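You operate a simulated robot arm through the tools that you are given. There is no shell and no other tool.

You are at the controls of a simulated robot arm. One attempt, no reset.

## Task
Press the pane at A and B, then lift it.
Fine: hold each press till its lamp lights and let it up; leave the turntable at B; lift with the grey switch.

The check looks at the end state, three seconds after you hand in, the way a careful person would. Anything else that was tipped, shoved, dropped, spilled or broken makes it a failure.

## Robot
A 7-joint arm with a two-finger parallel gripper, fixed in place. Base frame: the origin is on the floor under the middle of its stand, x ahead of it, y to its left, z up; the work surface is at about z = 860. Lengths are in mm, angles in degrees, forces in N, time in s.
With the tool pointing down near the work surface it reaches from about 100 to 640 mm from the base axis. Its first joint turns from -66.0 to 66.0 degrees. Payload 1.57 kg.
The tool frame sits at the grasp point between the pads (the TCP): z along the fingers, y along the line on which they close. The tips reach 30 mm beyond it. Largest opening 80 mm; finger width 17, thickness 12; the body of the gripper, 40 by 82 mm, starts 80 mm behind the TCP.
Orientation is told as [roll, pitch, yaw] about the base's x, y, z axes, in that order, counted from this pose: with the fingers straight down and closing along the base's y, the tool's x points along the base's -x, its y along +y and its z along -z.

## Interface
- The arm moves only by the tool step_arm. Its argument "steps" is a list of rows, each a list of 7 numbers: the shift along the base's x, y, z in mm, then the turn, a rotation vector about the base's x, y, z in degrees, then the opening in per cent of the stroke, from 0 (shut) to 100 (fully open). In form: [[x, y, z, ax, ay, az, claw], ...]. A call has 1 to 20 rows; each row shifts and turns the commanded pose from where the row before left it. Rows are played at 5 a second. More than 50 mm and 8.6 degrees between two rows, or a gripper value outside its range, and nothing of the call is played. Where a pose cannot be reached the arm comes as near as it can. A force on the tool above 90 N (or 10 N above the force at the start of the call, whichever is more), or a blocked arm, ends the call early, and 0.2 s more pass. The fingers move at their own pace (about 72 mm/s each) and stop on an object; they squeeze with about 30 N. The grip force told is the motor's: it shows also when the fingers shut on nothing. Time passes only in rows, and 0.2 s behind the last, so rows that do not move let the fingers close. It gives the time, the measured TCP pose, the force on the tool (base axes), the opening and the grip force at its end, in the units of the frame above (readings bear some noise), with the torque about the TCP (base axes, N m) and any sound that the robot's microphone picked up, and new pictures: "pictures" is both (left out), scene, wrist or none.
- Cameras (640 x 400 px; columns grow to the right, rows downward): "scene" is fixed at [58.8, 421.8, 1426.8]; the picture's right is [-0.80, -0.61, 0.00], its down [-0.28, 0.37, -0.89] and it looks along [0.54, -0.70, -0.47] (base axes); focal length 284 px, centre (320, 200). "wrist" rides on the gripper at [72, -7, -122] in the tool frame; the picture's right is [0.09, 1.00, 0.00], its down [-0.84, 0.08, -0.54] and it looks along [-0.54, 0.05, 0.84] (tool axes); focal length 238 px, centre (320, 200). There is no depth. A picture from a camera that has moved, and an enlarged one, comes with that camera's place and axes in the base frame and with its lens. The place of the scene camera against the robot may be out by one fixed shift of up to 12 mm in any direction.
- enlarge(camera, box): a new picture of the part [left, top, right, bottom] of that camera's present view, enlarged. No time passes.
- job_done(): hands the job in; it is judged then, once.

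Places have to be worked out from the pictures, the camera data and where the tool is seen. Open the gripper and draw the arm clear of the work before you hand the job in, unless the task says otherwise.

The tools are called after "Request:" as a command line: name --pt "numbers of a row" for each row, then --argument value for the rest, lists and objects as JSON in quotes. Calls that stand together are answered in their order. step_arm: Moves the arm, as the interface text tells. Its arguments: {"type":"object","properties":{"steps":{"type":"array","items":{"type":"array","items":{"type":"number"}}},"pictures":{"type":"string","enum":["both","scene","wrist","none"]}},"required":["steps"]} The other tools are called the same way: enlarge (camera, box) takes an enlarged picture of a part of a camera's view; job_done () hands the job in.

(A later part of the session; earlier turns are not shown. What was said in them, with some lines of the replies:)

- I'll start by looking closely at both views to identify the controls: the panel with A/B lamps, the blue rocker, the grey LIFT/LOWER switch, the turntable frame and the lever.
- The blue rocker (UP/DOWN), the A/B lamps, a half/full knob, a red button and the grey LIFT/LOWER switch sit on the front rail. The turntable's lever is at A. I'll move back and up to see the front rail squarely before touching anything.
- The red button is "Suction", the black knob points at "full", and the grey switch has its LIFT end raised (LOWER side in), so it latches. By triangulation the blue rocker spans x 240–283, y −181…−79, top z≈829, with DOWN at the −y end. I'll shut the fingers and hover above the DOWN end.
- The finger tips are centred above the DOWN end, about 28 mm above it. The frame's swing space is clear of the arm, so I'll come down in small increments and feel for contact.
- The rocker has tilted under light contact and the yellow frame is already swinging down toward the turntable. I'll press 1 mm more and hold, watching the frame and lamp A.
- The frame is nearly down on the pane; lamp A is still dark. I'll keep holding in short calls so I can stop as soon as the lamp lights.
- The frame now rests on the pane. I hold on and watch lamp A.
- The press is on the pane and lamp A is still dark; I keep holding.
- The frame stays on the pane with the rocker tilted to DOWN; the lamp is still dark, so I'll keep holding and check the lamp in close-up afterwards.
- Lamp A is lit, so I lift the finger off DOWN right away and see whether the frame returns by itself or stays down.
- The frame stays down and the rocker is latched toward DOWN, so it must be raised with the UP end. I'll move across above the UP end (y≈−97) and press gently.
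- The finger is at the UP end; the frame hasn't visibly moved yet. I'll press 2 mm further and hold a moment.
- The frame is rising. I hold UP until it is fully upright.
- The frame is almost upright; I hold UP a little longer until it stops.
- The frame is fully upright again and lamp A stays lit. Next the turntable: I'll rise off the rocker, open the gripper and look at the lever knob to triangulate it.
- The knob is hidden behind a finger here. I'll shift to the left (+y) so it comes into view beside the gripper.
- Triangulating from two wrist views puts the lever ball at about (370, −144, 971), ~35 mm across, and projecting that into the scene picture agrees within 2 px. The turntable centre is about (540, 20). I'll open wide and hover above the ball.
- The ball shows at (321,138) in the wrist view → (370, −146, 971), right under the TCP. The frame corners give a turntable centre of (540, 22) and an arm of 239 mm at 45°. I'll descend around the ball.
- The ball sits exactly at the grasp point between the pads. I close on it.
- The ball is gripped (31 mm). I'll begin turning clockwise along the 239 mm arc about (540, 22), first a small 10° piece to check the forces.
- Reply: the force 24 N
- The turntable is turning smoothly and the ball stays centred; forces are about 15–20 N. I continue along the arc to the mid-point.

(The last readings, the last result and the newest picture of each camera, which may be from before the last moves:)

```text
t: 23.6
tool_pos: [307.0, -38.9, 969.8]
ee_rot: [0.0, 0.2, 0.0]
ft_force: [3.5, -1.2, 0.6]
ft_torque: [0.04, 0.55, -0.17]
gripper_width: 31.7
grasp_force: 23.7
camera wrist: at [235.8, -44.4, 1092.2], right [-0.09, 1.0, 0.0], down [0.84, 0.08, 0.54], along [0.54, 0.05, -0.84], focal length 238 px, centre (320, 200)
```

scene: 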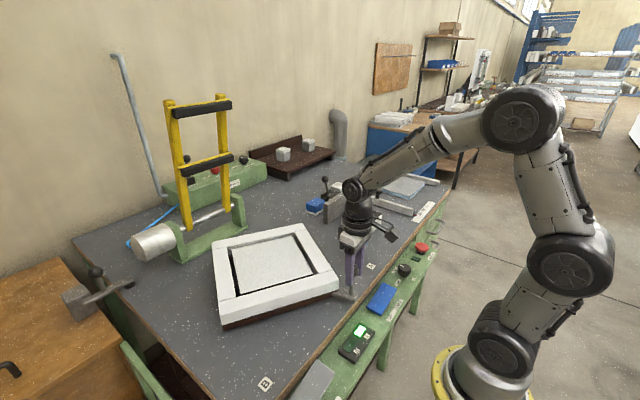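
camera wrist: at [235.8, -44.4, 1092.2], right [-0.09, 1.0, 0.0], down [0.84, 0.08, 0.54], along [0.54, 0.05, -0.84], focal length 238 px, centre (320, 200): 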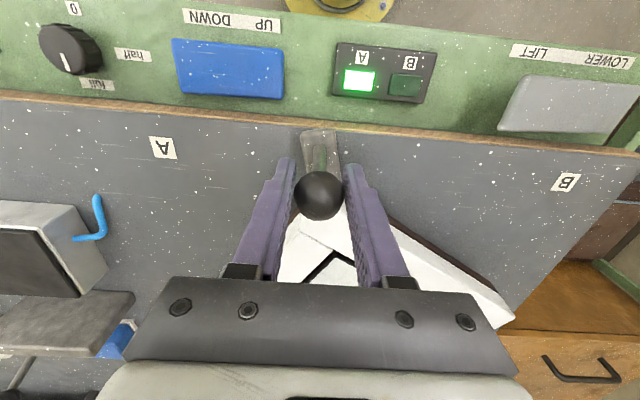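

Forces are low and the ball is still centred. I carry on through the mid-point toward B.

Request:
step_arm --pt "-2.3 10.2 0 0 0 0 30" --pt "-2.3 10.2 0 0 0 0 30" --pt "-1.4 10.3 0 0 0 0 30" --pt "-1.3 10.4 0 0 0 0 30" --pt "-0.5 10.4 0 0 0 0 30" --pt "-0.4 10.5 0 0 0 0 30" --pt "0.4 10.5 0 0 0 0 30" --pt "0.5 10.4 0 0 0 0 30" --pt "1.3 10.4 0 0 0 0 30" --pt "1.4 10.3 0 0 0 0 30"

```text
t: 25.8
tool_pos: [307.2, 66.6, 969.1]
ee_rot: [0.0, 0.0, 0.0]
ft_force: [-0.7, -1.6, -4.1]
ft_torque: [0.07, 0.11, -0.31]
gripper_width: 31.2
grasp_force: 39.9
camera wrist: at [235.6, 60.8, 1091.7], right [-0.09, 1.0, 0.0], down [0.84, 0.08, 0.54], along [0.54, 0.05, -0.84], focal length 238 px, centre (320, 200)
```

scene: 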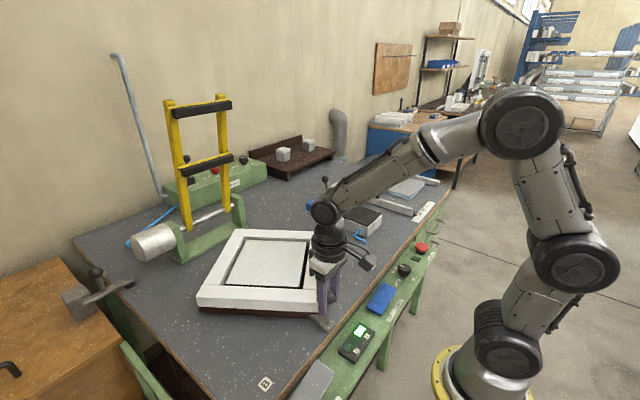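
wrist: 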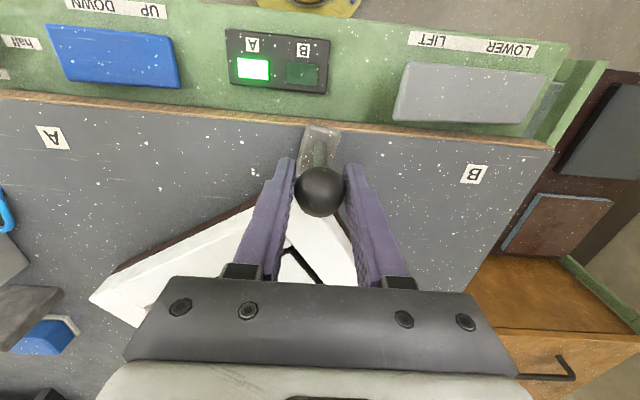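

Right on track. I continue to about 10° short of B and then check.

Request:
step_arm --pt "2.3 10.2 0 0 0 0 30" --pt "2.3 10.2 0 0 0 0 30" --pt "3.1 10.0 0 0 0 0 30" --pt "3.1 9.9 0 0 0 0 30" --pt "4.0 9.7 0 0 0 0 30" --pt "4.0 9.6 0 0 0 0 30" --pt "4.8 9.3 0 0 0 0 30" --pt "4.9 9.2 0 0 0 0 30" --pt "5.6 8.8 0 0 0 0 30" --pt "5.6 8.8 0 0 0 0 30"

```text
t: 28.0
tool_pos: [343.6, 160.5, 970.0]
ee_rot: [-0.1, 0.2, -0.2]
ft_force: [0.4, -1.9, -14.4]
ft_torque: [0.07, 0.24, -0.59]
gripper_width: 31.3
grasp_force: 40.7
camera wrist: at [272.5, 155.3, 1092.4], right [-0.09, 1.0, 0.0], down [0.84, 0.08, 0.54], along [0.54, 0.05, -0.84], focal length 238 px, centre (320, 200)
```

scene: 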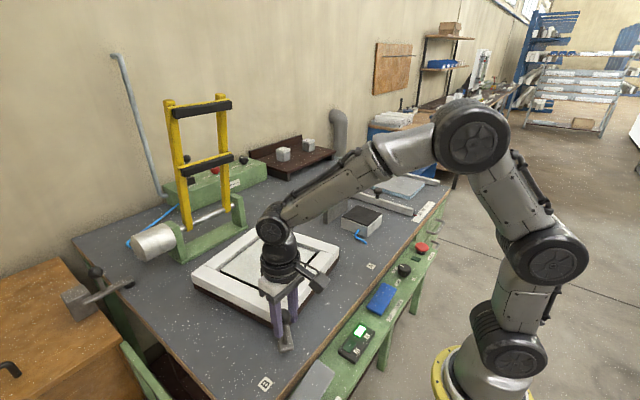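
wrist: 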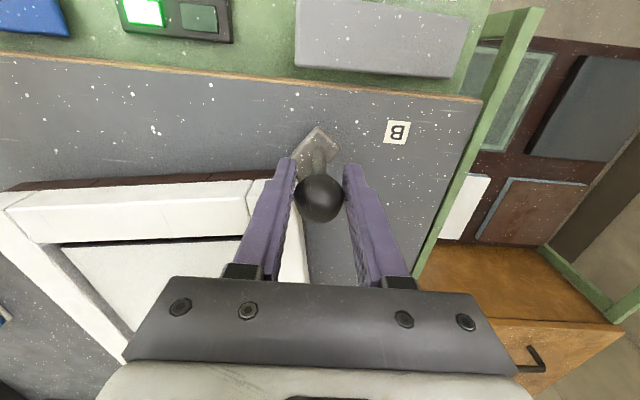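

About 10° remain and there is no stop yet. I go on in smaller steps, watching for the end stop.

Request:
step_arm --pt "3.2 4.2 0 0 0 0 30" --pt "3.2 4.2 0 0 0 0 30" --pt "3.2 4.1 0 0 0 0 30" --pt "3.1 4.1 0 0 0 0 30" --pt "3.5 3.9 0 0 0 0 30" --pt "3.5 3.9 0 0 0 0 30"

```text
t: 29.4
tool_pos: [365.8, 185.2, 970.5]
ee_rot: [-0.2, -0.2, 0.0]
ft_force: [7.6, -9.8, -13.7]
ft_torque: [0.19, -0.35, -0.36]
gripper_width: 31.6
grasp_force: 39.9
camera wrist: at [293.1, 180.0, 1092.6], right [-0.09, 1.0, 0.0], down [0.84, 0.08, 0.54], along [0.54, 0.05, -0.84], focal length 238 px, centre (320, 200)
```

scene: 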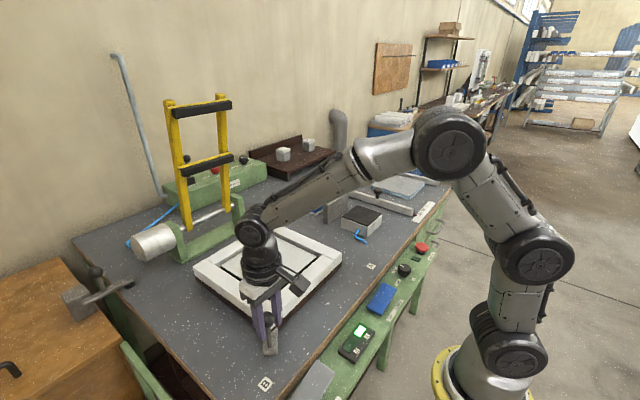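
wrist: 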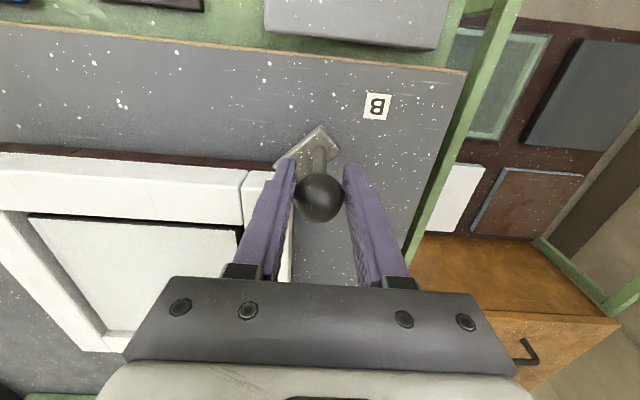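

Around 137° now – about 2° left (the frame's near edge is not yet parallel to the bench edge). I go on in ~2.5 mm steps.

Request:
step_arm --pt "1.8 1.9 0 0 0 0 30" --pt "1.8 1.9 0 0 0 0 30" --pt "1.7 1.8 0 0 0 0 30" --pt "0 0 0 0 0 0 30"

Request:
enlarge --camera "wrist" --box '[0, 60, 320, 260]'

```text
t: 30.4
tool_pos: [365.9, 186.8, 969.9]
ee_rot: [-0.6, 0.5, 0.1]
ft_force: [-11.5, -40.0, -1.4]
ft_torque: [-0.07, -0.24, -0.37]
gripper_width: 31.5
grasp_force: 40.4
camera wrist: at [296.1, 182.9, 1093.6], right [-0.09, 1.0, -0.01], down [0.84, 0.08, 0.53], along [0.53, 0.04, -0.85], focal length 238 px, centre (320, 200)
```

scene: 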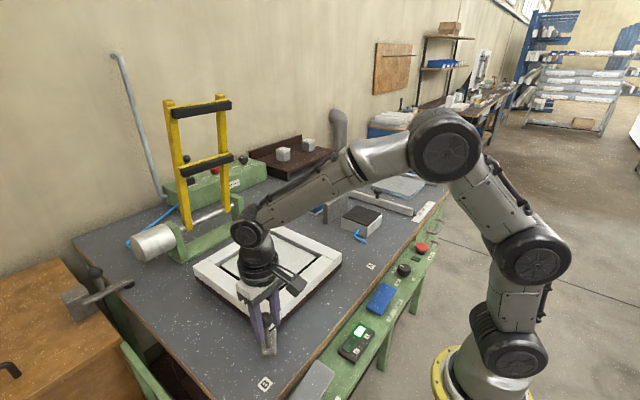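
wrist: 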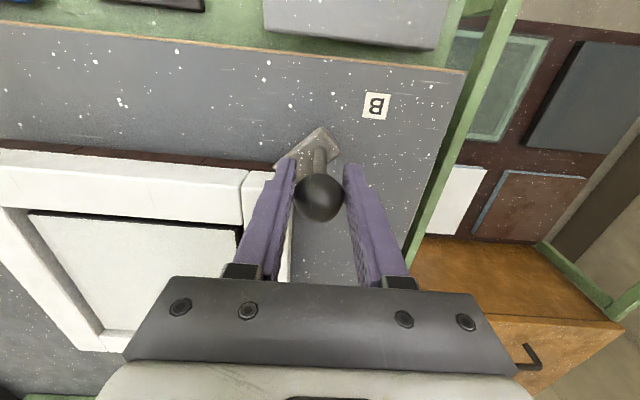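

```text
2.00 times, centred on (160, 160) of wrist
camera zoom: at [296.1, 182.9, 1093.6], right [-0.09, 1.0, -0.01], down [0.84, 0.08, 0.53], along [0.53, 0.04, -0.85], focal length 477 px, centre (640, 280)
```

zoom: 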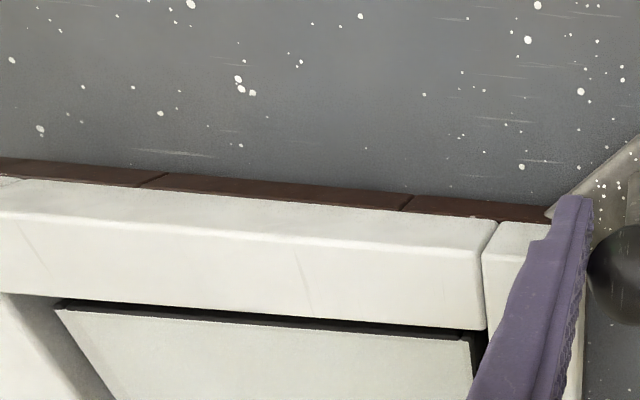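

The force rose to about 40 N without further motion, and the frame's near edge is now parallel to the bench edge, so the turntable is against its stop at B. I'll ease the command back a little to relieve the push before opening.

Request:
step_arm --pt "-1.5 -2.0 0 0 0 0 30" --pt "0 0 0 0 0 0 30" --pictures "none"

```text
t: 31.0
tool_pos: [366.3, 187.0, 969.8]
ee_rot: [-0.3, 0.3, 0.1]
ft_force: [-4.7, -29.4, -3.4]
ft_torque: [-0.14, 0.79, -0.17]
gripper_width: 31.4
grasp_force: 40.2
```

Still 29 N on the stop; I ease a bit further.

Request:
step_arm --pt "-0.5 -1.5 0 0 0 0 30" --pt "0 -1.0 0 0 0 0 30" --pt "0 0 0 0 0 0 30" --pictures "none"

```text
t: 31.8
tool_pos: [365.4, 187.6, 969.6]
ee_rot: [0.0, 0.2, 0.1]
ft_force: [-4.5, -13.7, -11.4]
ft_torque: [-0.17, 0.48, 0.17]
gripper_width: 31.5
grasp_force: 40.2
```

A light residual push toward the stop remains, which keeps the turntable seated at B. I open the gripper and rise straight off the ball.

Request:
step_arm --pt "0 0 0 0 0 0 50" --pt "0 0 0 0 0 0 80" --pt "0 0 0 0 0 0 100" --pt "0 0 0 0 0 0 100"

```text
t: 32.8
tool_pos: [366.6, 186.9, 971.8]
ee_rot: [0.0, 0.0, 0.0]
ft_force: [-0.2, -0.5, -0.3]
ft_torque: [-0.02, 0.02, -0.01]
gripper_width: 80.0
grasp_force: 0.1
camera wrist: at [295.8, 181.6, 1093.5], right [-0.09, 1.0, 0.0], down [0.84, 0.08, 0.54], along [0.54, 0.05, -0.84], focal length 238 px, centre (320, 200)
```

scene: 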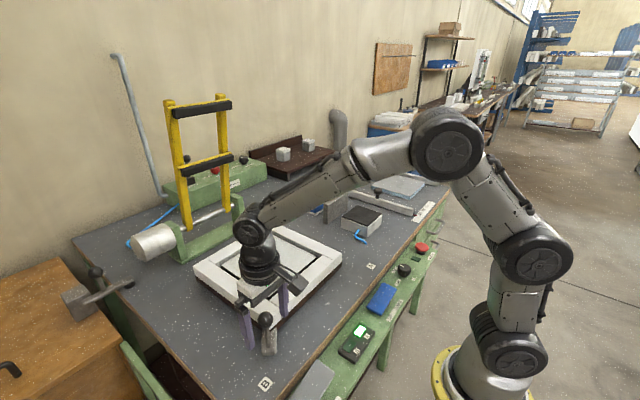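
wrist: 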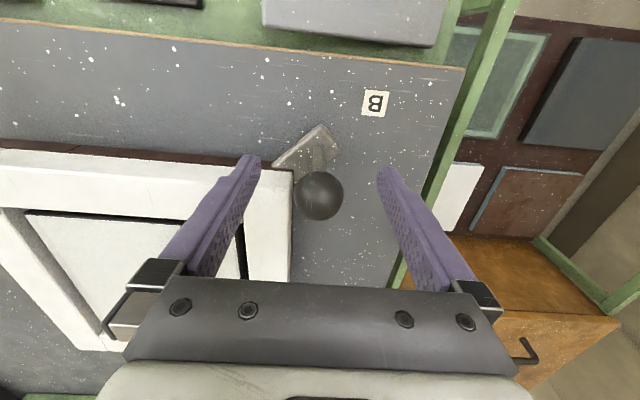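

The ball is free between the open fingers. I rise straight up 98 mm, then travel high over to the DOWN end of the blue rocker, shutting the fingers on the way.

Request:
step_arm --pt "0 0 49 0 0 0 100" --pt "0 0 49 0 0 0 100" --pt "-13 -43 0 0 0 0 60" --pt "-13 -43 0 0 0 0 30" --pt "-13 -44 0 0 0 0 0" --pt "-13 -44 0 0 0 0 0" --pt "-13 -44 0 0 0 0 0" --pt "-13 -44 0 0 0 0 0" --pt "-13 -44 0 0 0 0 0" --pt "-13 -43 0 0 0 0 0" --pt "0 0 0 0 0 0 0"

Request:
enlarge --camera "scene" --box '[160, 190, 400, 340]'

```text
t: 35.2
tool_pos: [261.3, -161.7, 1070.3]
ee_rot: [-0.1, 0.0, 0.0]
ft_force: [-0.2, -0.3, 0.3]
ft_torque: [0.0, -0.01, -0.02]
gripper_width: 0.0
grasp_force: 21.3
camera wrist: at [190.5, -167.8, 1193.5], right [-0.09, 1.0, 0.0], down [0.84, 0.08, 0.54], along [0.54, 0.05, -0.84], focal length 238 px, centre (320, 200)
```

scene: 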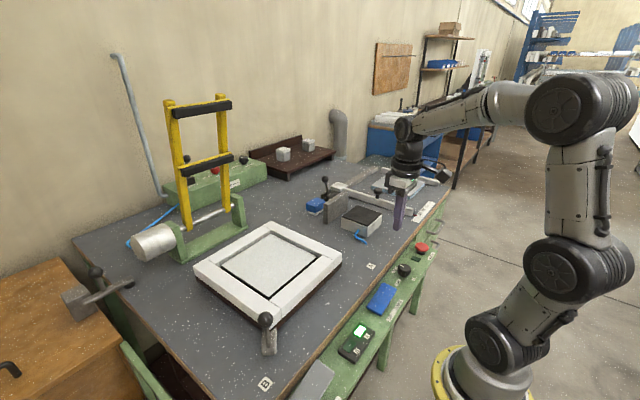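
wrist: 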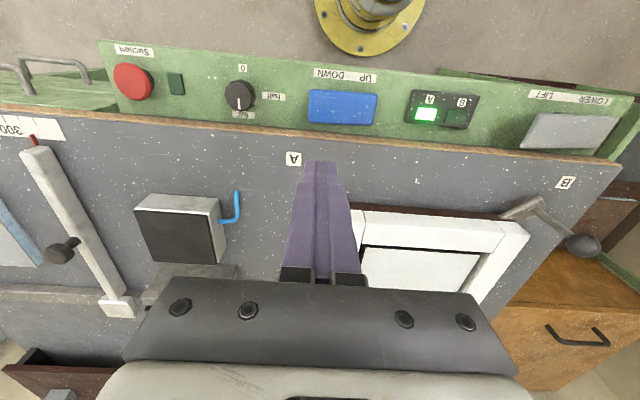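

```text
2.67 times, centred on (280, 265) of scene
camera zoom: at [58.8, 421.8, 1426.8], right [-0.8, -0.61, 0.0], down [-0.28, 0.37, -0.89], along [0.54, -0.7, -0.47], focal length 756 px, centre (427, 27)
```

zoom: 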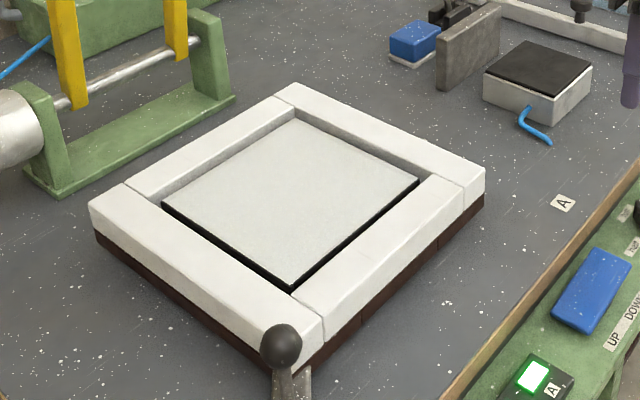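

The turntable sits squared at B with the lever by the B label. The fingers are above the DOWN end, so I descend and press it for the second press.

Request:
step_arm --pt "0 0 -45 0 0 0 0" --pt "0 0 -45 0 0 0 0" --pt "0 0 -45 0 0 0 0" --pt "0 0 -40 0 0 0 0" --pt "0 0 -15 0 0 0 0" --pt "0 0 -8 0 0 0 0" --pt "0 0 -5 0 0 0 0" --pt "0 0 -4 0 0 0 0" --pt "0 0 -3 0 0 0 0" --pt "0 0 -1 0 0 0 0"

```text
t: 37.4
tool_pos: [263.1, -162.6, 859.8]
ee_rot: [0.0, -0.2, 0.0]
ft_force: [-0.9, 6.6, 17.1]
ft_torque: [0.38, 0.04, 0.02]
gripper_width: 0.0
grasp_force: 21.7
camera wrist: at [191.7, -168.3, 981.7], right [-0.09, 1.0, 0.0], down [0.84, 0.08, 0.54], along [0.54, 0.05, -0.84], focal length 238 px, centre (320, 200)
```

scene: 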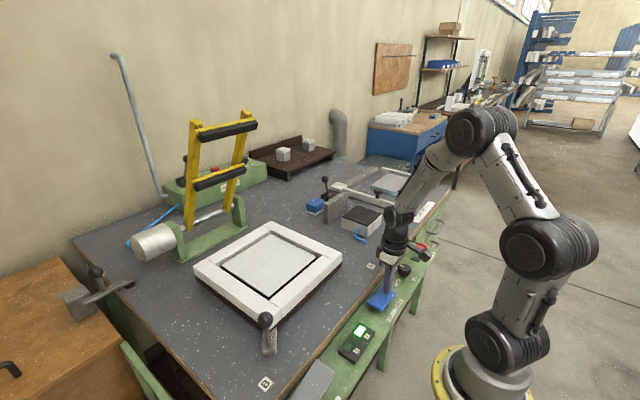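
wrist: 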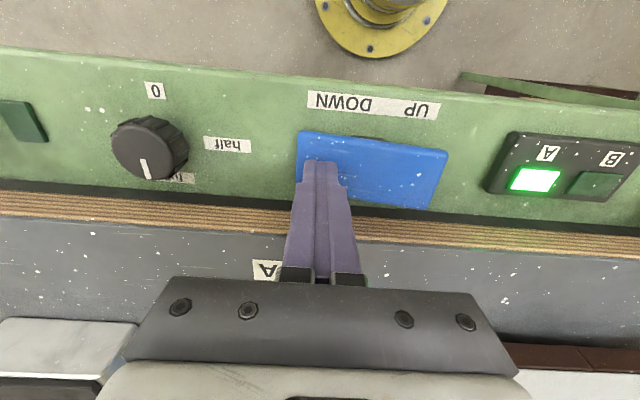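

The frame is coming down for the second press. I hold the rocker and wait for lamp B.

Request:
step_arm --pt "0 0 0 0 0 0 0" --pt "0 0 0 0 0 0 0" --pt "0 0 0 0 0 0 0" --pt "0 0 0 0 0 0 0" --pt "0 0 0 0 0 0 0" --pt "0 0 0 0 0 0 0" --pt "0 0 0 0 0 0 0" --pt "0 0 0 0 0 0 0"

```text
t: 39.2
tool_pos: [262.4, -163.6, 858.3]
ee_rot: [-0.1, -0.1, 0.0]
ft_force: [-2.2, 4.2, 28.5]
ft_torque: [0.44, 0.1, 0.0]
gripper_width: 0.0
grasp_force: 21.1
camera wrist: at [191.7, -168.7, 981.4], right [-0.09, 1.0, 0.0], down [0.84, 0.08, 0.54], along [0.54, 0.05, -0.84], focal length 238 px, centre (320, 200)
```

scene: 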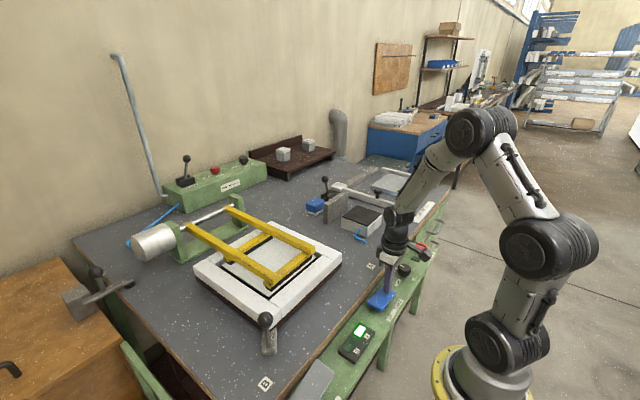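
wrist: 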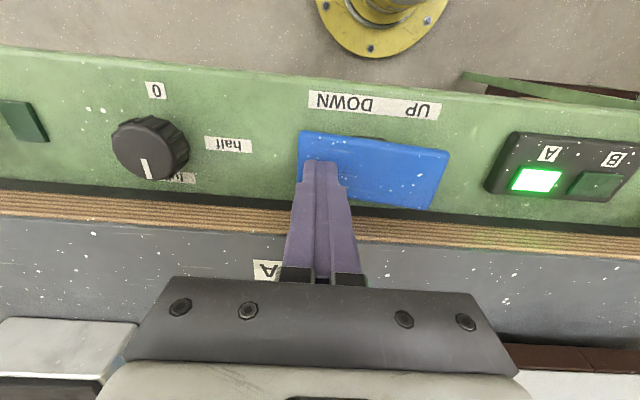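

The frame is on the pane at B; lamp B is still dark. I keep holding.

Request:
step_arm --pt "0 0 0 0 0 0 0" --pt "0 0 0 0 0 0 0" --pt "0 0 0 0 0 0 0" --pt "0 0 0 0 0 0 0" --pt "0 0 0 0 0 0 0" --pt "0 0 0 0 0 0 0"

```text
t: 40.6
tool_pos: [262.9, -163.0, 858.5]
ee_rot: [0.0, -0.1, -0.1]
ft_force: [-1.9, -3.7, 26.8]
ft_torque: [0.14, 0.09, -0.02]
gripper_width: 0.3
grasp_force: 21.0
camera wrist: at [191.8, -168.9, 981.4], right [-0.09, 1.0, 0.0], down [0.84, 0.08, 0.54], along [0.54, 0.05, -0.84], focal length 238 px, centre (320, 200)
```

scene: 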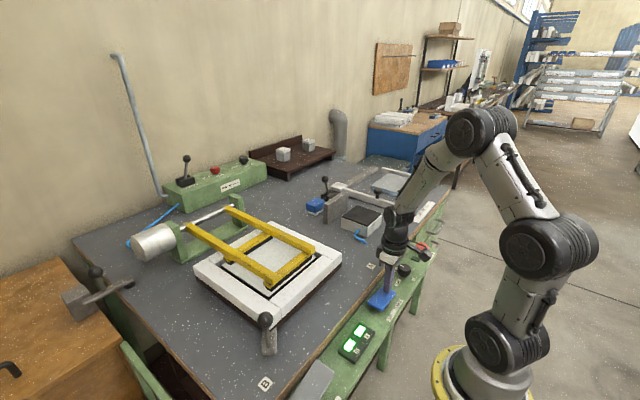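
wrist: 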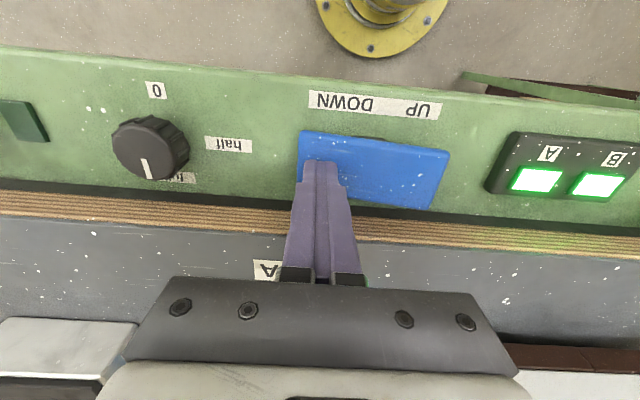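

Both lamps A and B are lit. I release DOWN, move over and press the UP end to raise the frame.

Request:
step_arm --pt "0 0 15 0 0 0 0" --pt "0 0 20 0 0 0 0" --pt "0 33 0 0 0 0 0" --pt "0 32 0 0 0 0 0" --pt "0 0 -15 0 0 0 0" --pt "0 0 -8 0 0 0 0" --pt "0 0 -5 0 0 0 0" --pt "0 0 -4 0 0 0 0" --pt "0 0 -3 0 0 0 0" --pt "0 0 -1 0 0 0 0" --pt "0 0 0 0 0 0 0"

```text
t: 43.0
tool_pos: [264.1, -97.1, 857.8]
ee_rot: [0.0, 0.0, 0.0]
ft_force: [-17.3, 5.8, 51.9]
ft_torque: [-0.37, 0.51, -0.22]
gripper_width: 0.0
grasp_force: 21.2
camera wrist: at [191.2, -102.4, 981.3], right [-0.09, 1.0, 0.0], down [0.84, 0.08, 0.54], along [0.54, 0.05, -0.84], focal length 238 px, centre (320, 200)
```

scene: 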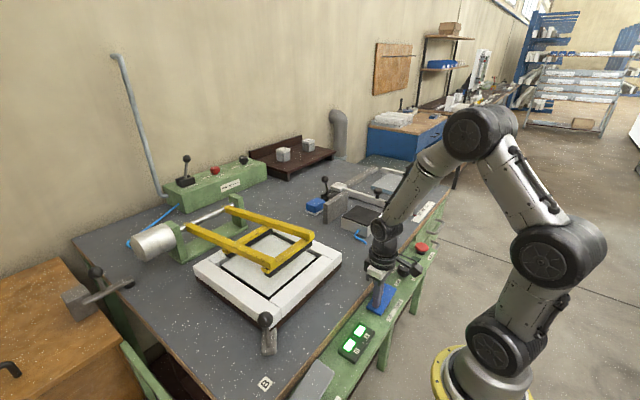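
wrist: 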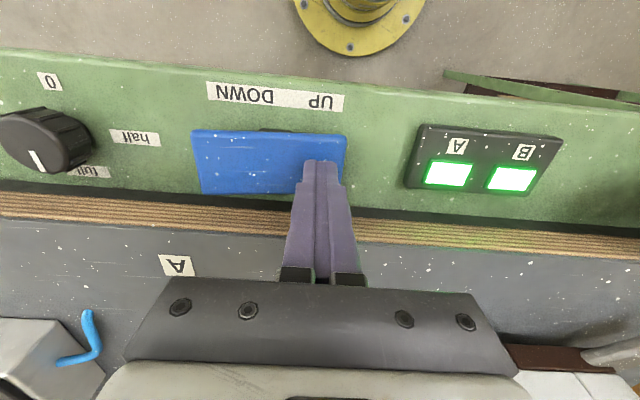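

The frame has started rising; the press force is 52 N, so I ease up 1 mm and hold until it's fully upright.

Request:
step_arm --pt "0 0 1 0 0 0 0" --pt "0 0 0 0 0 0 0" --pt "0 0 0 0 0 0 0" --pt "0 0 0 0 0 0 0" --pt "0 0 0 0 0 0 0" --pt "0 0 0 0 0 0 0" --pt "0 0 0 0 0 0 0" --pt "0 0 0 0 0 0 0" --pt "0 0 0 0 0 0 0" --pt "0 0 0 0 0 0 0" --pt "0 0 0 0 0 0 0" --pt "0 0 0 0 0 0 0" --pt "0 0 0 0 0 0 0"

```text
t: 45.8
tool_pos: [264.2, -97.5, 859.0]
ee_rot: [-0.1, -0.1, 0.0]
ft_force: [-7.1, 12.8, 48.6]
ft_torque: [-0.13, 0.22, -0.06]
gripper_width: 0.0
grasp_force: 21.3
camera wrist: at [191.7, -102.5, 981.2], right [-0.09, 1.0, 0.0], down [0.84, 0.08, 0.54], along [0.54, 0.05, -0.84], focal length 238 px, centre (320, 200)
```

scene: 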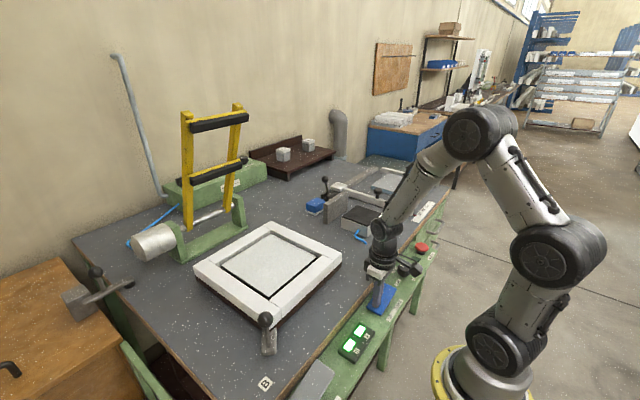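
wrist: 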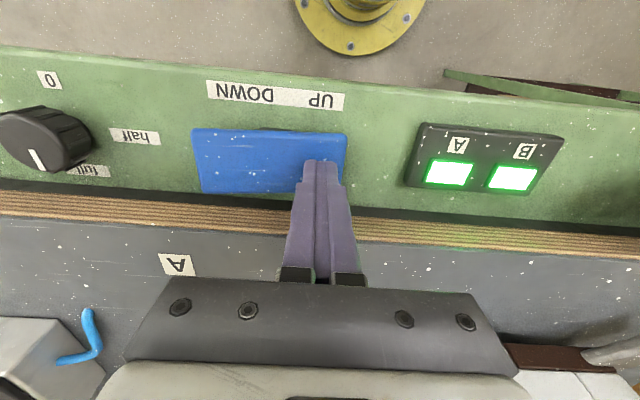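

The frame is nearly upright; I hold a little longer until it reaches its rest.

Request:
step_arm --pt "0 0 0 0 0 0 0" --pt "0 0 0 0 0 0 0" --pt "0 0 0 0 0 0 0" --pt "0 0 0 0 0 0 0" --pt "0 0 0 0 0 0 0" --pt "0 0 0 0 0 0 0" --pt "0 0 0 0 0 0 0" --pictures "scene"

```text
t: 47.4
tool_pos: [264.0, -97.6, 859.3]
ee_rot: [0.0, -0.2, 0.0]
ft_force: [-5.2, 10.9, 46.1]
ft_torque: [-0.16, 0.2, -0.08]
gripper_width: 0.0
grasp_force: 21.6
```

scene: 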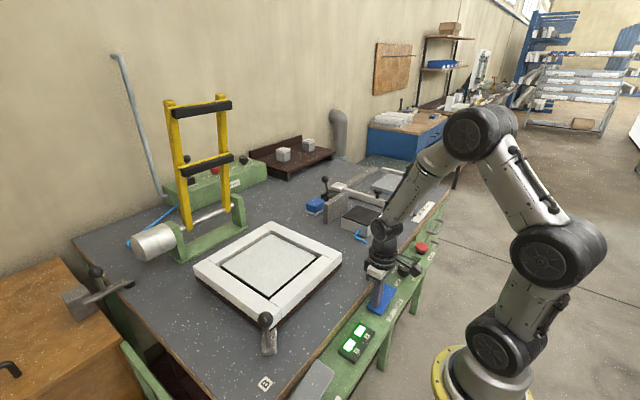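

The frame is fully upright and both lamps are lit. Next is the grey switch: its LIFT end is raised (top ≈ z 870 at y≈132, x 240–284). I rise and move above it for a look.

Request:
step_arm --pt "0 0 30 0 0 0 0" --pt "0 0 45 0 0 0 0" --pt "0 0 45 0 0 0 0" --pt "0 41 0 0 0 0 0" --pt "0 41 0 0 0 0 0" --pt "0 41 0 0 0 0 0" --pt "0 41 0 0 0 0 0" --pt "0 41 0 0 0 0 0" --pt "-1 42 0 0 0 0 0" --pt "0 0 0 0 0 0 0"

```text
t: 49.6
tool_pos: [262.9, 150.2, 979.4]
ee_rot: [0.0, 0.0, 0.0]
ft_force: [-0.1, 0.6, -0.2]
ft_torque: [-0.07, -0.02, 0.01]
gripper_width: 0.1
grasp_force: 21.1
camera wrist: at [190.7, 143.8, 1102.1], right [-0.09, 1.0, 0.0], down [0.84, 0.08, 0.54], along [0.54, 0.05, -0.84], focal length 238 px, centre (320, 200)
```

scene: 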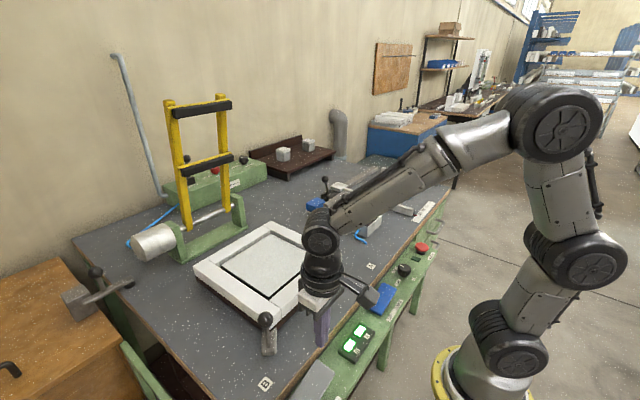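
wrist: 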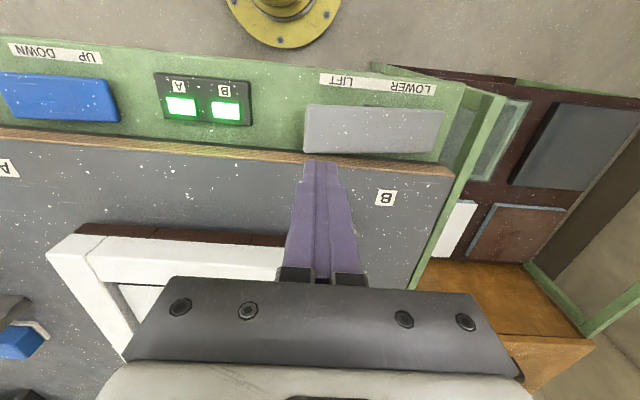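

The switch's LIFT end edge is at y≈134, x 240–284, so the fingers at (262, 150) are well placed. I descend near it, then push down in small steps.

Request:
step_arm --pt "0 0 -35 0 0 0 0" --pt "0 0 -30 0 0 0 0" --pt "0 0 -8 0 0 0 0" --pt "0 0 -5 0 0 0 0" --pt "0 0 0 0 0 0 0"

```text
t: 50.8
tool_pos: [262.0, 149.4, 898.1]
ee_rot: [0.0, 0.0, -0.1]
ft_force: [-0.5, -1.1, 0.1]
ft_torque: [0.04, -0.02, 0.0]
gripper_width: 0.0
grasp_force: 21.3
camera wrist: at [190.4, 144.4, 1021.8], right [-0.09, 1.0, 0.0], down [0.84, 0.08, 0.54], along [0.54, 0.05, -0.84], focal length 238 px, centre (320, 200)
```

scene: 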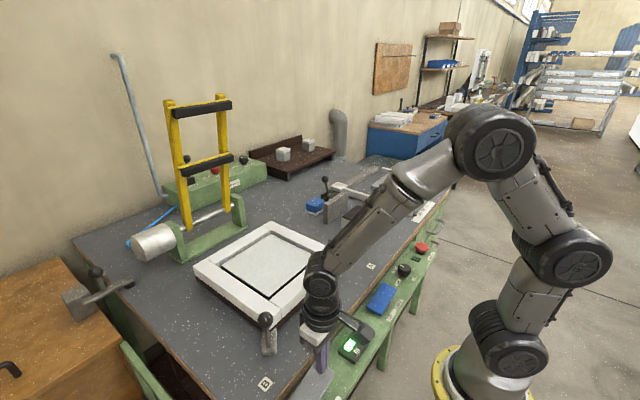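
wrist: 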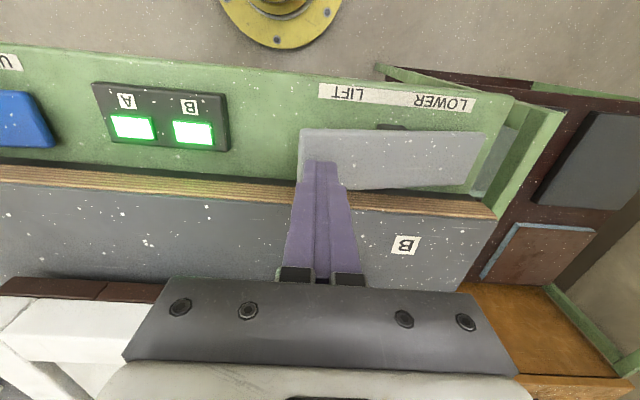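

The tips are just above the LIFT end. I press down in 3 mm steps.

Request:
step_arm --pt "0 0 -4 0 0 0 0" --pt "0 0 -4 0 0 0 0" --pt "0 0 -3 0 0 0 0" --pt "0 0 -3 0 0 0 0" --pt "0 0 0 0 0 0 0"

```text
t: 52.0
tool_pos: [262.2, 149.7, 886.9]
ee_rot: [0.0, -0.1, 0.1]
ft_force: [0.9, -10.4, 14.5]
ft_torque: [-0.44, -0.01, 0.01]
gripper_width: 0.1
grasp_force: 21.7
camera wrist: at [190.4, 144.1, 1007.9], right [-0.09, 1.0, 0.0], down [0.84, 0.08, 0.54], along [0.54, 0.05, -0.84], focal length 238 px, centre (320, 200)
```

scene: 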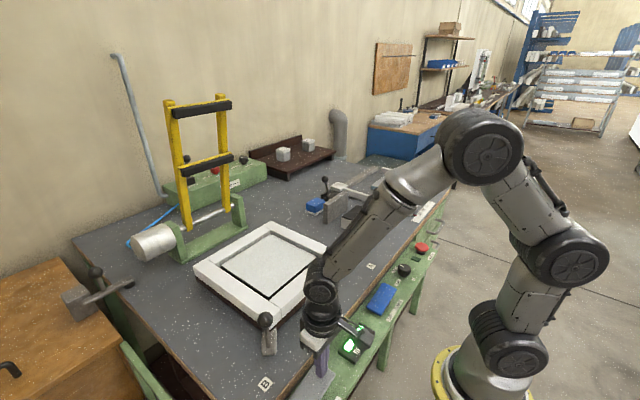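
wrist: 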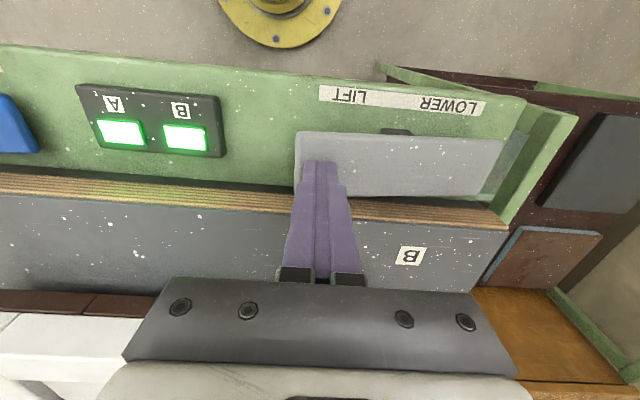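

In contact (~15 N) and the switch is starting to tip. I continue pressing.

Request:
step_arm --pt "0 0 -3 0 0 0 0" --pt "0 0 -3 0 0 0 0" --pt "0 0 -3 0 0 0 0" --pt "0 0 -3 0 0 0 0" --pt "0 0 0 0 0 0 0"

```text
t: 53.2
tool_pos: [262.3, 148.5, 875.4]
ee_rot: [0.0, 0.0, 0.0]
ft_force: [-5.2, 0.1, 10.2]
ft_torque: [0.03, 0.09, -0.05]
gripper_width: 0.0
grasp_force: 21.0
camera wrist: at [190.6, 143.1, 996.8], right [-0.09, 1.0, 0.0], down [0.84, 0.08, 0.54], along [0.54, 0.05, -0.84], focal length 238 px, centre (320, 200)
```

scene: 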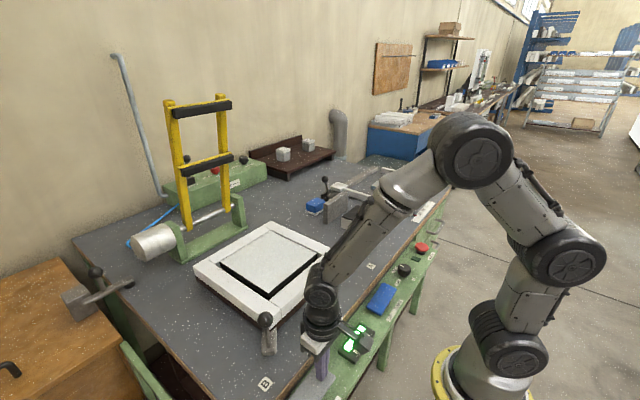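
wrist: 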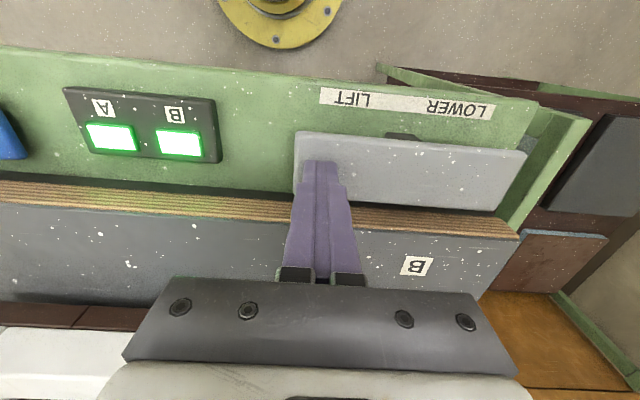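

The switch has tipped over to LIFT and the pane is beginning to rise. I press a little further to be sure it seats, and hold while watching.

Request:
step_arm --pt "0 0 -2 0 0 0 0" --pt "0 0 -2 0 0 0 0" --pt "0 0 -2 0 0 0 0" --pt "0 0 0 0 0 0 0" --pt "0 0 0 0 0 0 0"

Request:
enlarge --camera "scene" --box '[160, 190, 400, 340]'

```text
t: 54.4
tool_pos: [261.2, 149.4, 867.1]
ee_rot: [0.0, 0.0, 0.0]
ft_force: [0.0, 0.9, 0.0]
ft_torque: [0.02, 0.0, 0.01]
gripper_width: 0.0
grasp_force: 21.4
camera wrist: at [190.3, 144.0, 989.9], right [-0.09, 1.0, 0.0], down [0.84, 0.08, 0.54], along [0.54, 0.05, -0.84], focal length 238 px, centre (320, 200)
```

scene: 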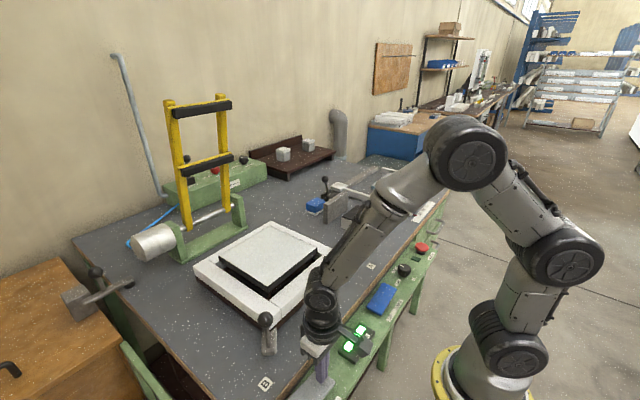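
wrist: 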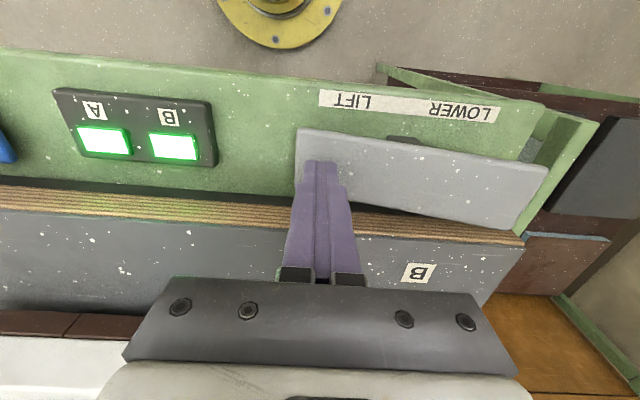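

```text
2.67 times, centred on (280, 265) of scene
camera zoom: at [58.8, 421.8, 1426.8], right [-0.8, -0.61, 0.0], down [-0.28, 0.37, -0.89], along [0.54, -0.7, -0.47], focal length 756 px, centre (427, 27)
```

zoom: 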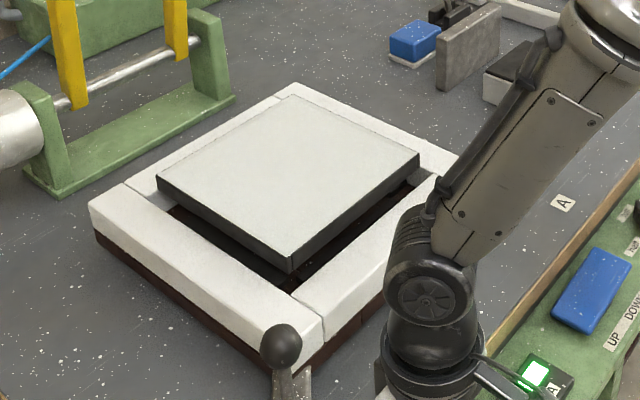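

The pane is rising out of the frame and the force on the finger fell to zero, so the switch has snapped over. I hold a bit longer until the pane stops rising.

Request:
step_arm --pt "0 0 0 0 0 0 0" --pt "0 0 0 0 0 0 0" --pt "0 0 0 0 0 0 0" --pt "0 0 0 0 0 0 0" --pt "0 0 0 0 0 0 0" --pt "0 0 0 0 0 0 0"

Request:
enlarge --camera "scene" --box '[160, 190, 400, 340]'

```text
t: 55.8
tool_pos: [263.0, 148.8, 866.7]
ee_rot: [0.0, 0.0, 0.0]
ft_force: [-0.6, -0.4, -0.1]
ft_torque: [-0.01, 0.0, 0.0]
gripper_width: 0.0
grasp_force: 21.3
camera wrist: at [190.3, 144.0, 990.0], right [-0.09, 1.0, 0.0], down [0.84, 0.08, 0.54], along [0.54, 0.05, -0.84], focal length 238 px, centre (320, 200)
```

scene: 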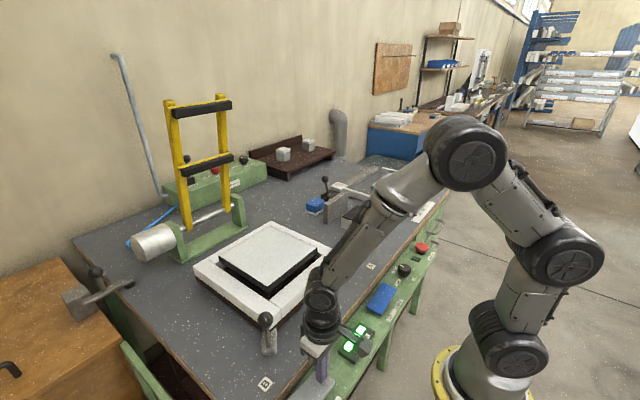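
wrist: 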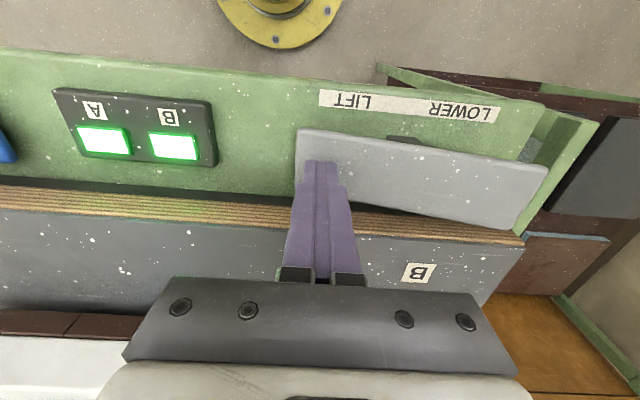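

```text
2.67 times, centred on (280, 265) of scene
camera zoom: at [58.8, 421.8, 1426.8], right [-0.8, -0.61, 0.0], down [-0.28, 0.37, -0.89], along [0.54, -0.7, -0.47], focal length 756 px, centre (427, 27)
```

zoom: 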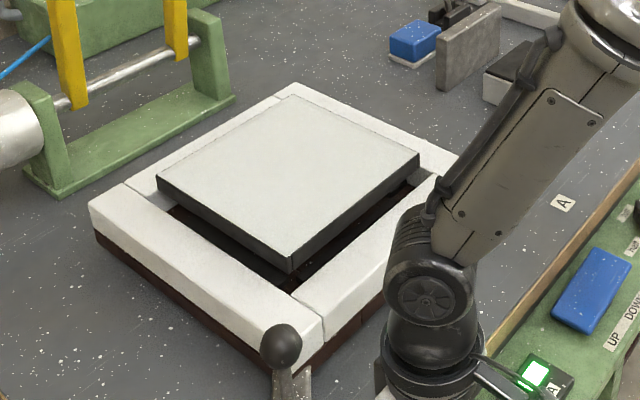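

The pane has stopped at its lifted height. I withdraw straight up, then back to a clear spot, open the gripper, and check that everything stays.

Request:
step_arm --pt "0 0 30 0 0 0 0" --pt "0 0 45 0 0 0 0" --pt "0 0 45 0 0 0 0" --pt "0 0 45 0 0 0 0" --pt "0 0 45 0 0 0 50" --pt "0 0 40 0 0 0 100" --pt "-17 -40 0 0 0 0 100" --pt "-17 -40 0 0 0 0 100" --pt "-16 -40 0 0 0 0 100" --pt "0 -30 0 0 0 0 100" --pt "0 0 0 0 0 0 100"

Request:
enlarge --camera "scene" --box '[160, 190, 400, 340]'

Request:
enlarge --camera "wrist" --box '[180, 60, 500, 260]'

Request:
enlarge --camera "scene" --box '[280, 230, 480, 400]'

```text
t: 58.2
tool_pos: [210.2, 0.0, 1117.8]
ee_rot: [-0.1, -0.1, 0.0]
ft_force: [-0.6, -0.6, 0.4]
ft_torque: [0.02, 0.01, 0.0]
gripper_width: 80.0
grasp_force: 0.1
camera wrist: at [138.4, -5.8, 1240.5], right [-0.09, 1.0, 0.0], down [0.84, 0.08, 0.54], along [0.54, 0.05, -0.84], focal length 238 px, centre (320, 200)
```

scene: 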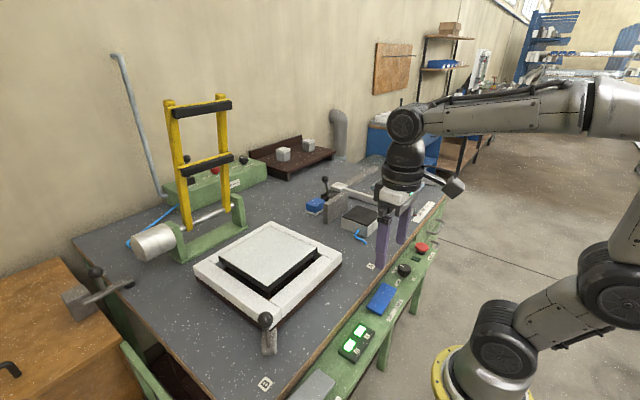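
wrist: 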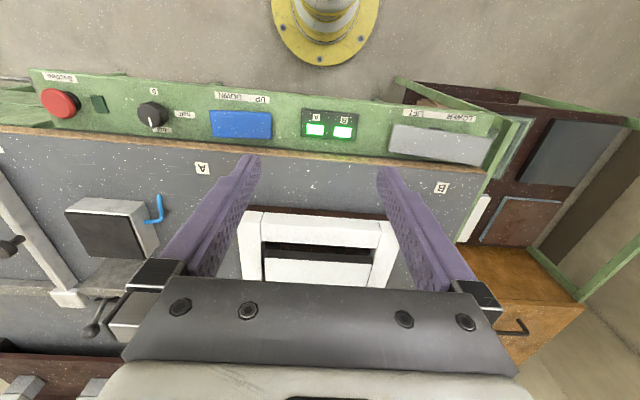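

```text
2.67 times, centred on (280, 265) of scene
camera zoom: at [58.8, 421.8, 1426.8], right [-0.8, -0.61, 0.0], down [-0.28, 0.37, -0.89], along [0.54, -0.7, -0.47], focal length 756 px, centre (427, 27)
```

zoom: 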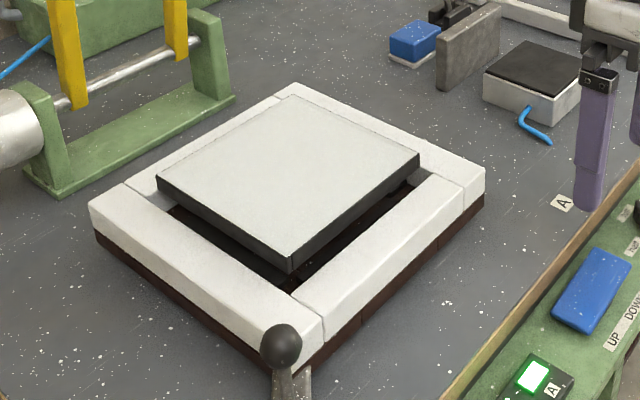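

```text
2.00 times, centred on (340, 160) of wrist
camera zoom: at [138.4, -5.8, 1240.5], right [-0.09, 1.0, 0.0], down [0.84, 0.08, 0.54], along [0.54, 0.05, -0.84], focal length 477 px, centre (280, 280)
```

zoom: 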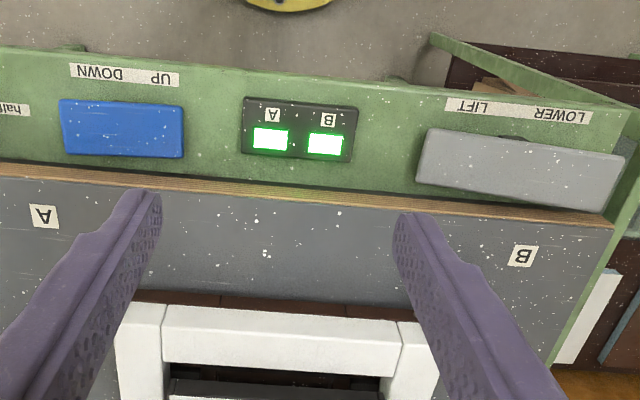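

```text
2.35 times, centred on (380, 315) of scene
camera zoom: at [58.8, 421.8, 1426.8], right [-0.8, -0.61, 0.0], down [-0.28, 0.37, -0.89], along [0.54, -0.7, -0.47], focal length 667 px, centre (179, -71)
```

zoom: 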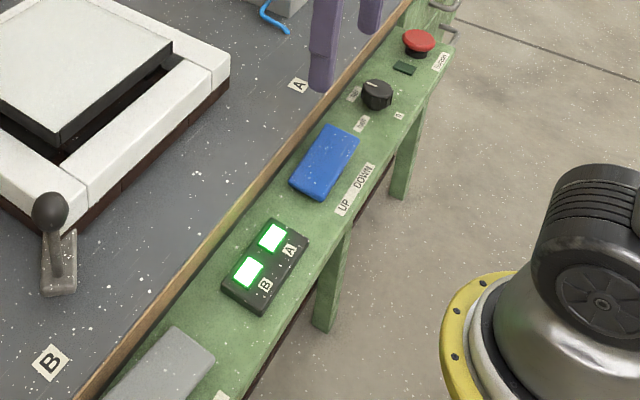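

Both lamps are lit, the press frame is upright, the turntable is at B, the grey switch is latched at LIFT and the pane is up. The other controls are untouched. I'll wait a few seconds to confirm it holds.

Request:
step_arm --pt "0 0 0 0 0 0 100" --pt "0 0 0 0 0 0 100" --pt "0 0 0 0 0 0 100" --pt "0 0 0 0 0 0 100" --pt "0 0 0 0 0 0 100" --pt "0 0 0 0 0 0 100" --pt "0 0 0 0 0 0 100" --pt "0 0 0 0 0 0 100" --pt "0 0 0 0 0 0 100" --pt "0 0 0 0 0 0 100" --pt "0 0 0 0 0 0 100" --pt "0 0 0 0 0 0 100"

```text
t: 60.8
tool_pos: [210.9, 0.2, 1117.1]
ee_rot: [0.0, 0.1, 0.1]
ft_force: [0.1, 0.3, -0.3]
ft_torque: [-0.01, -0.02, -0.04]
gripper_width: 79.8
grasp_force: 0.1
camera wrist: at [138.6, -5.5, 1240.4], right [-0.09, 1.0, 0.0], down [0.84, 0.08, 0.54], along [0.54, 0.05, -0.84], focal length 238 px, centre (320, 200)
```

scene: 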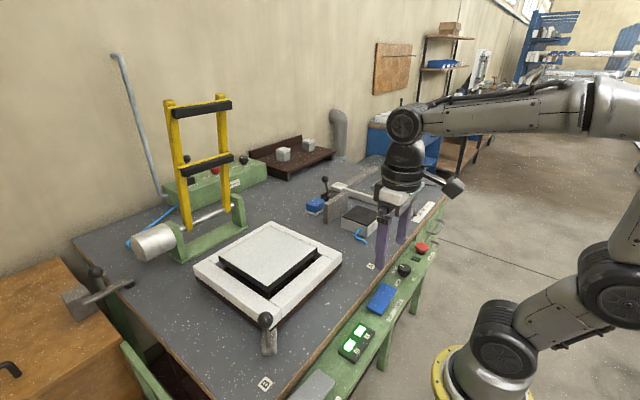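
wrist: 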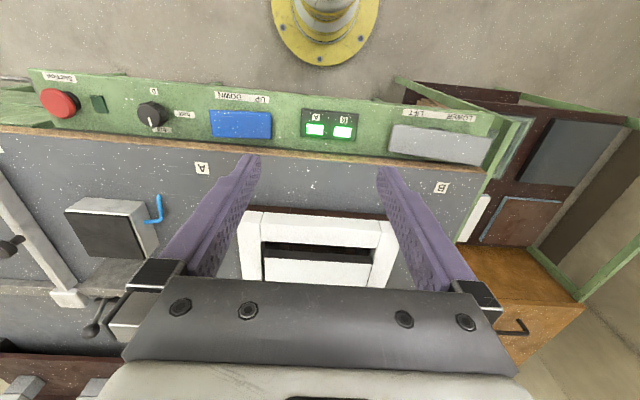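

Nothing has changed after the wait: lamps A and B are lit, the frame is up, the turntable is at B, the pane is lifted, and the arm is clear with its gripper open. I hand the job in.

Request:
job_done

```text
The job is handed in.
```

I pressed the pane at A and at B, then lifted it with the grey switch, and handed the job in. I haven't seen the result of the check.

- **Presses:** I held each press until its lamp lit, then raised the frame with the UP end of the blue rocker. Lamps A and B were both still lit at the end.
- **Turntable:** I turned it by its lever until it met the stop at B, and left it there.
- **Lift:** the grey switch is latched at LIFT. The pane was still up a few seconds after I let go.
- **Everything else:** I didn't touch the suction button, the half/full knob or the other items on the bench. The arm is clear of the work with the gripper open.
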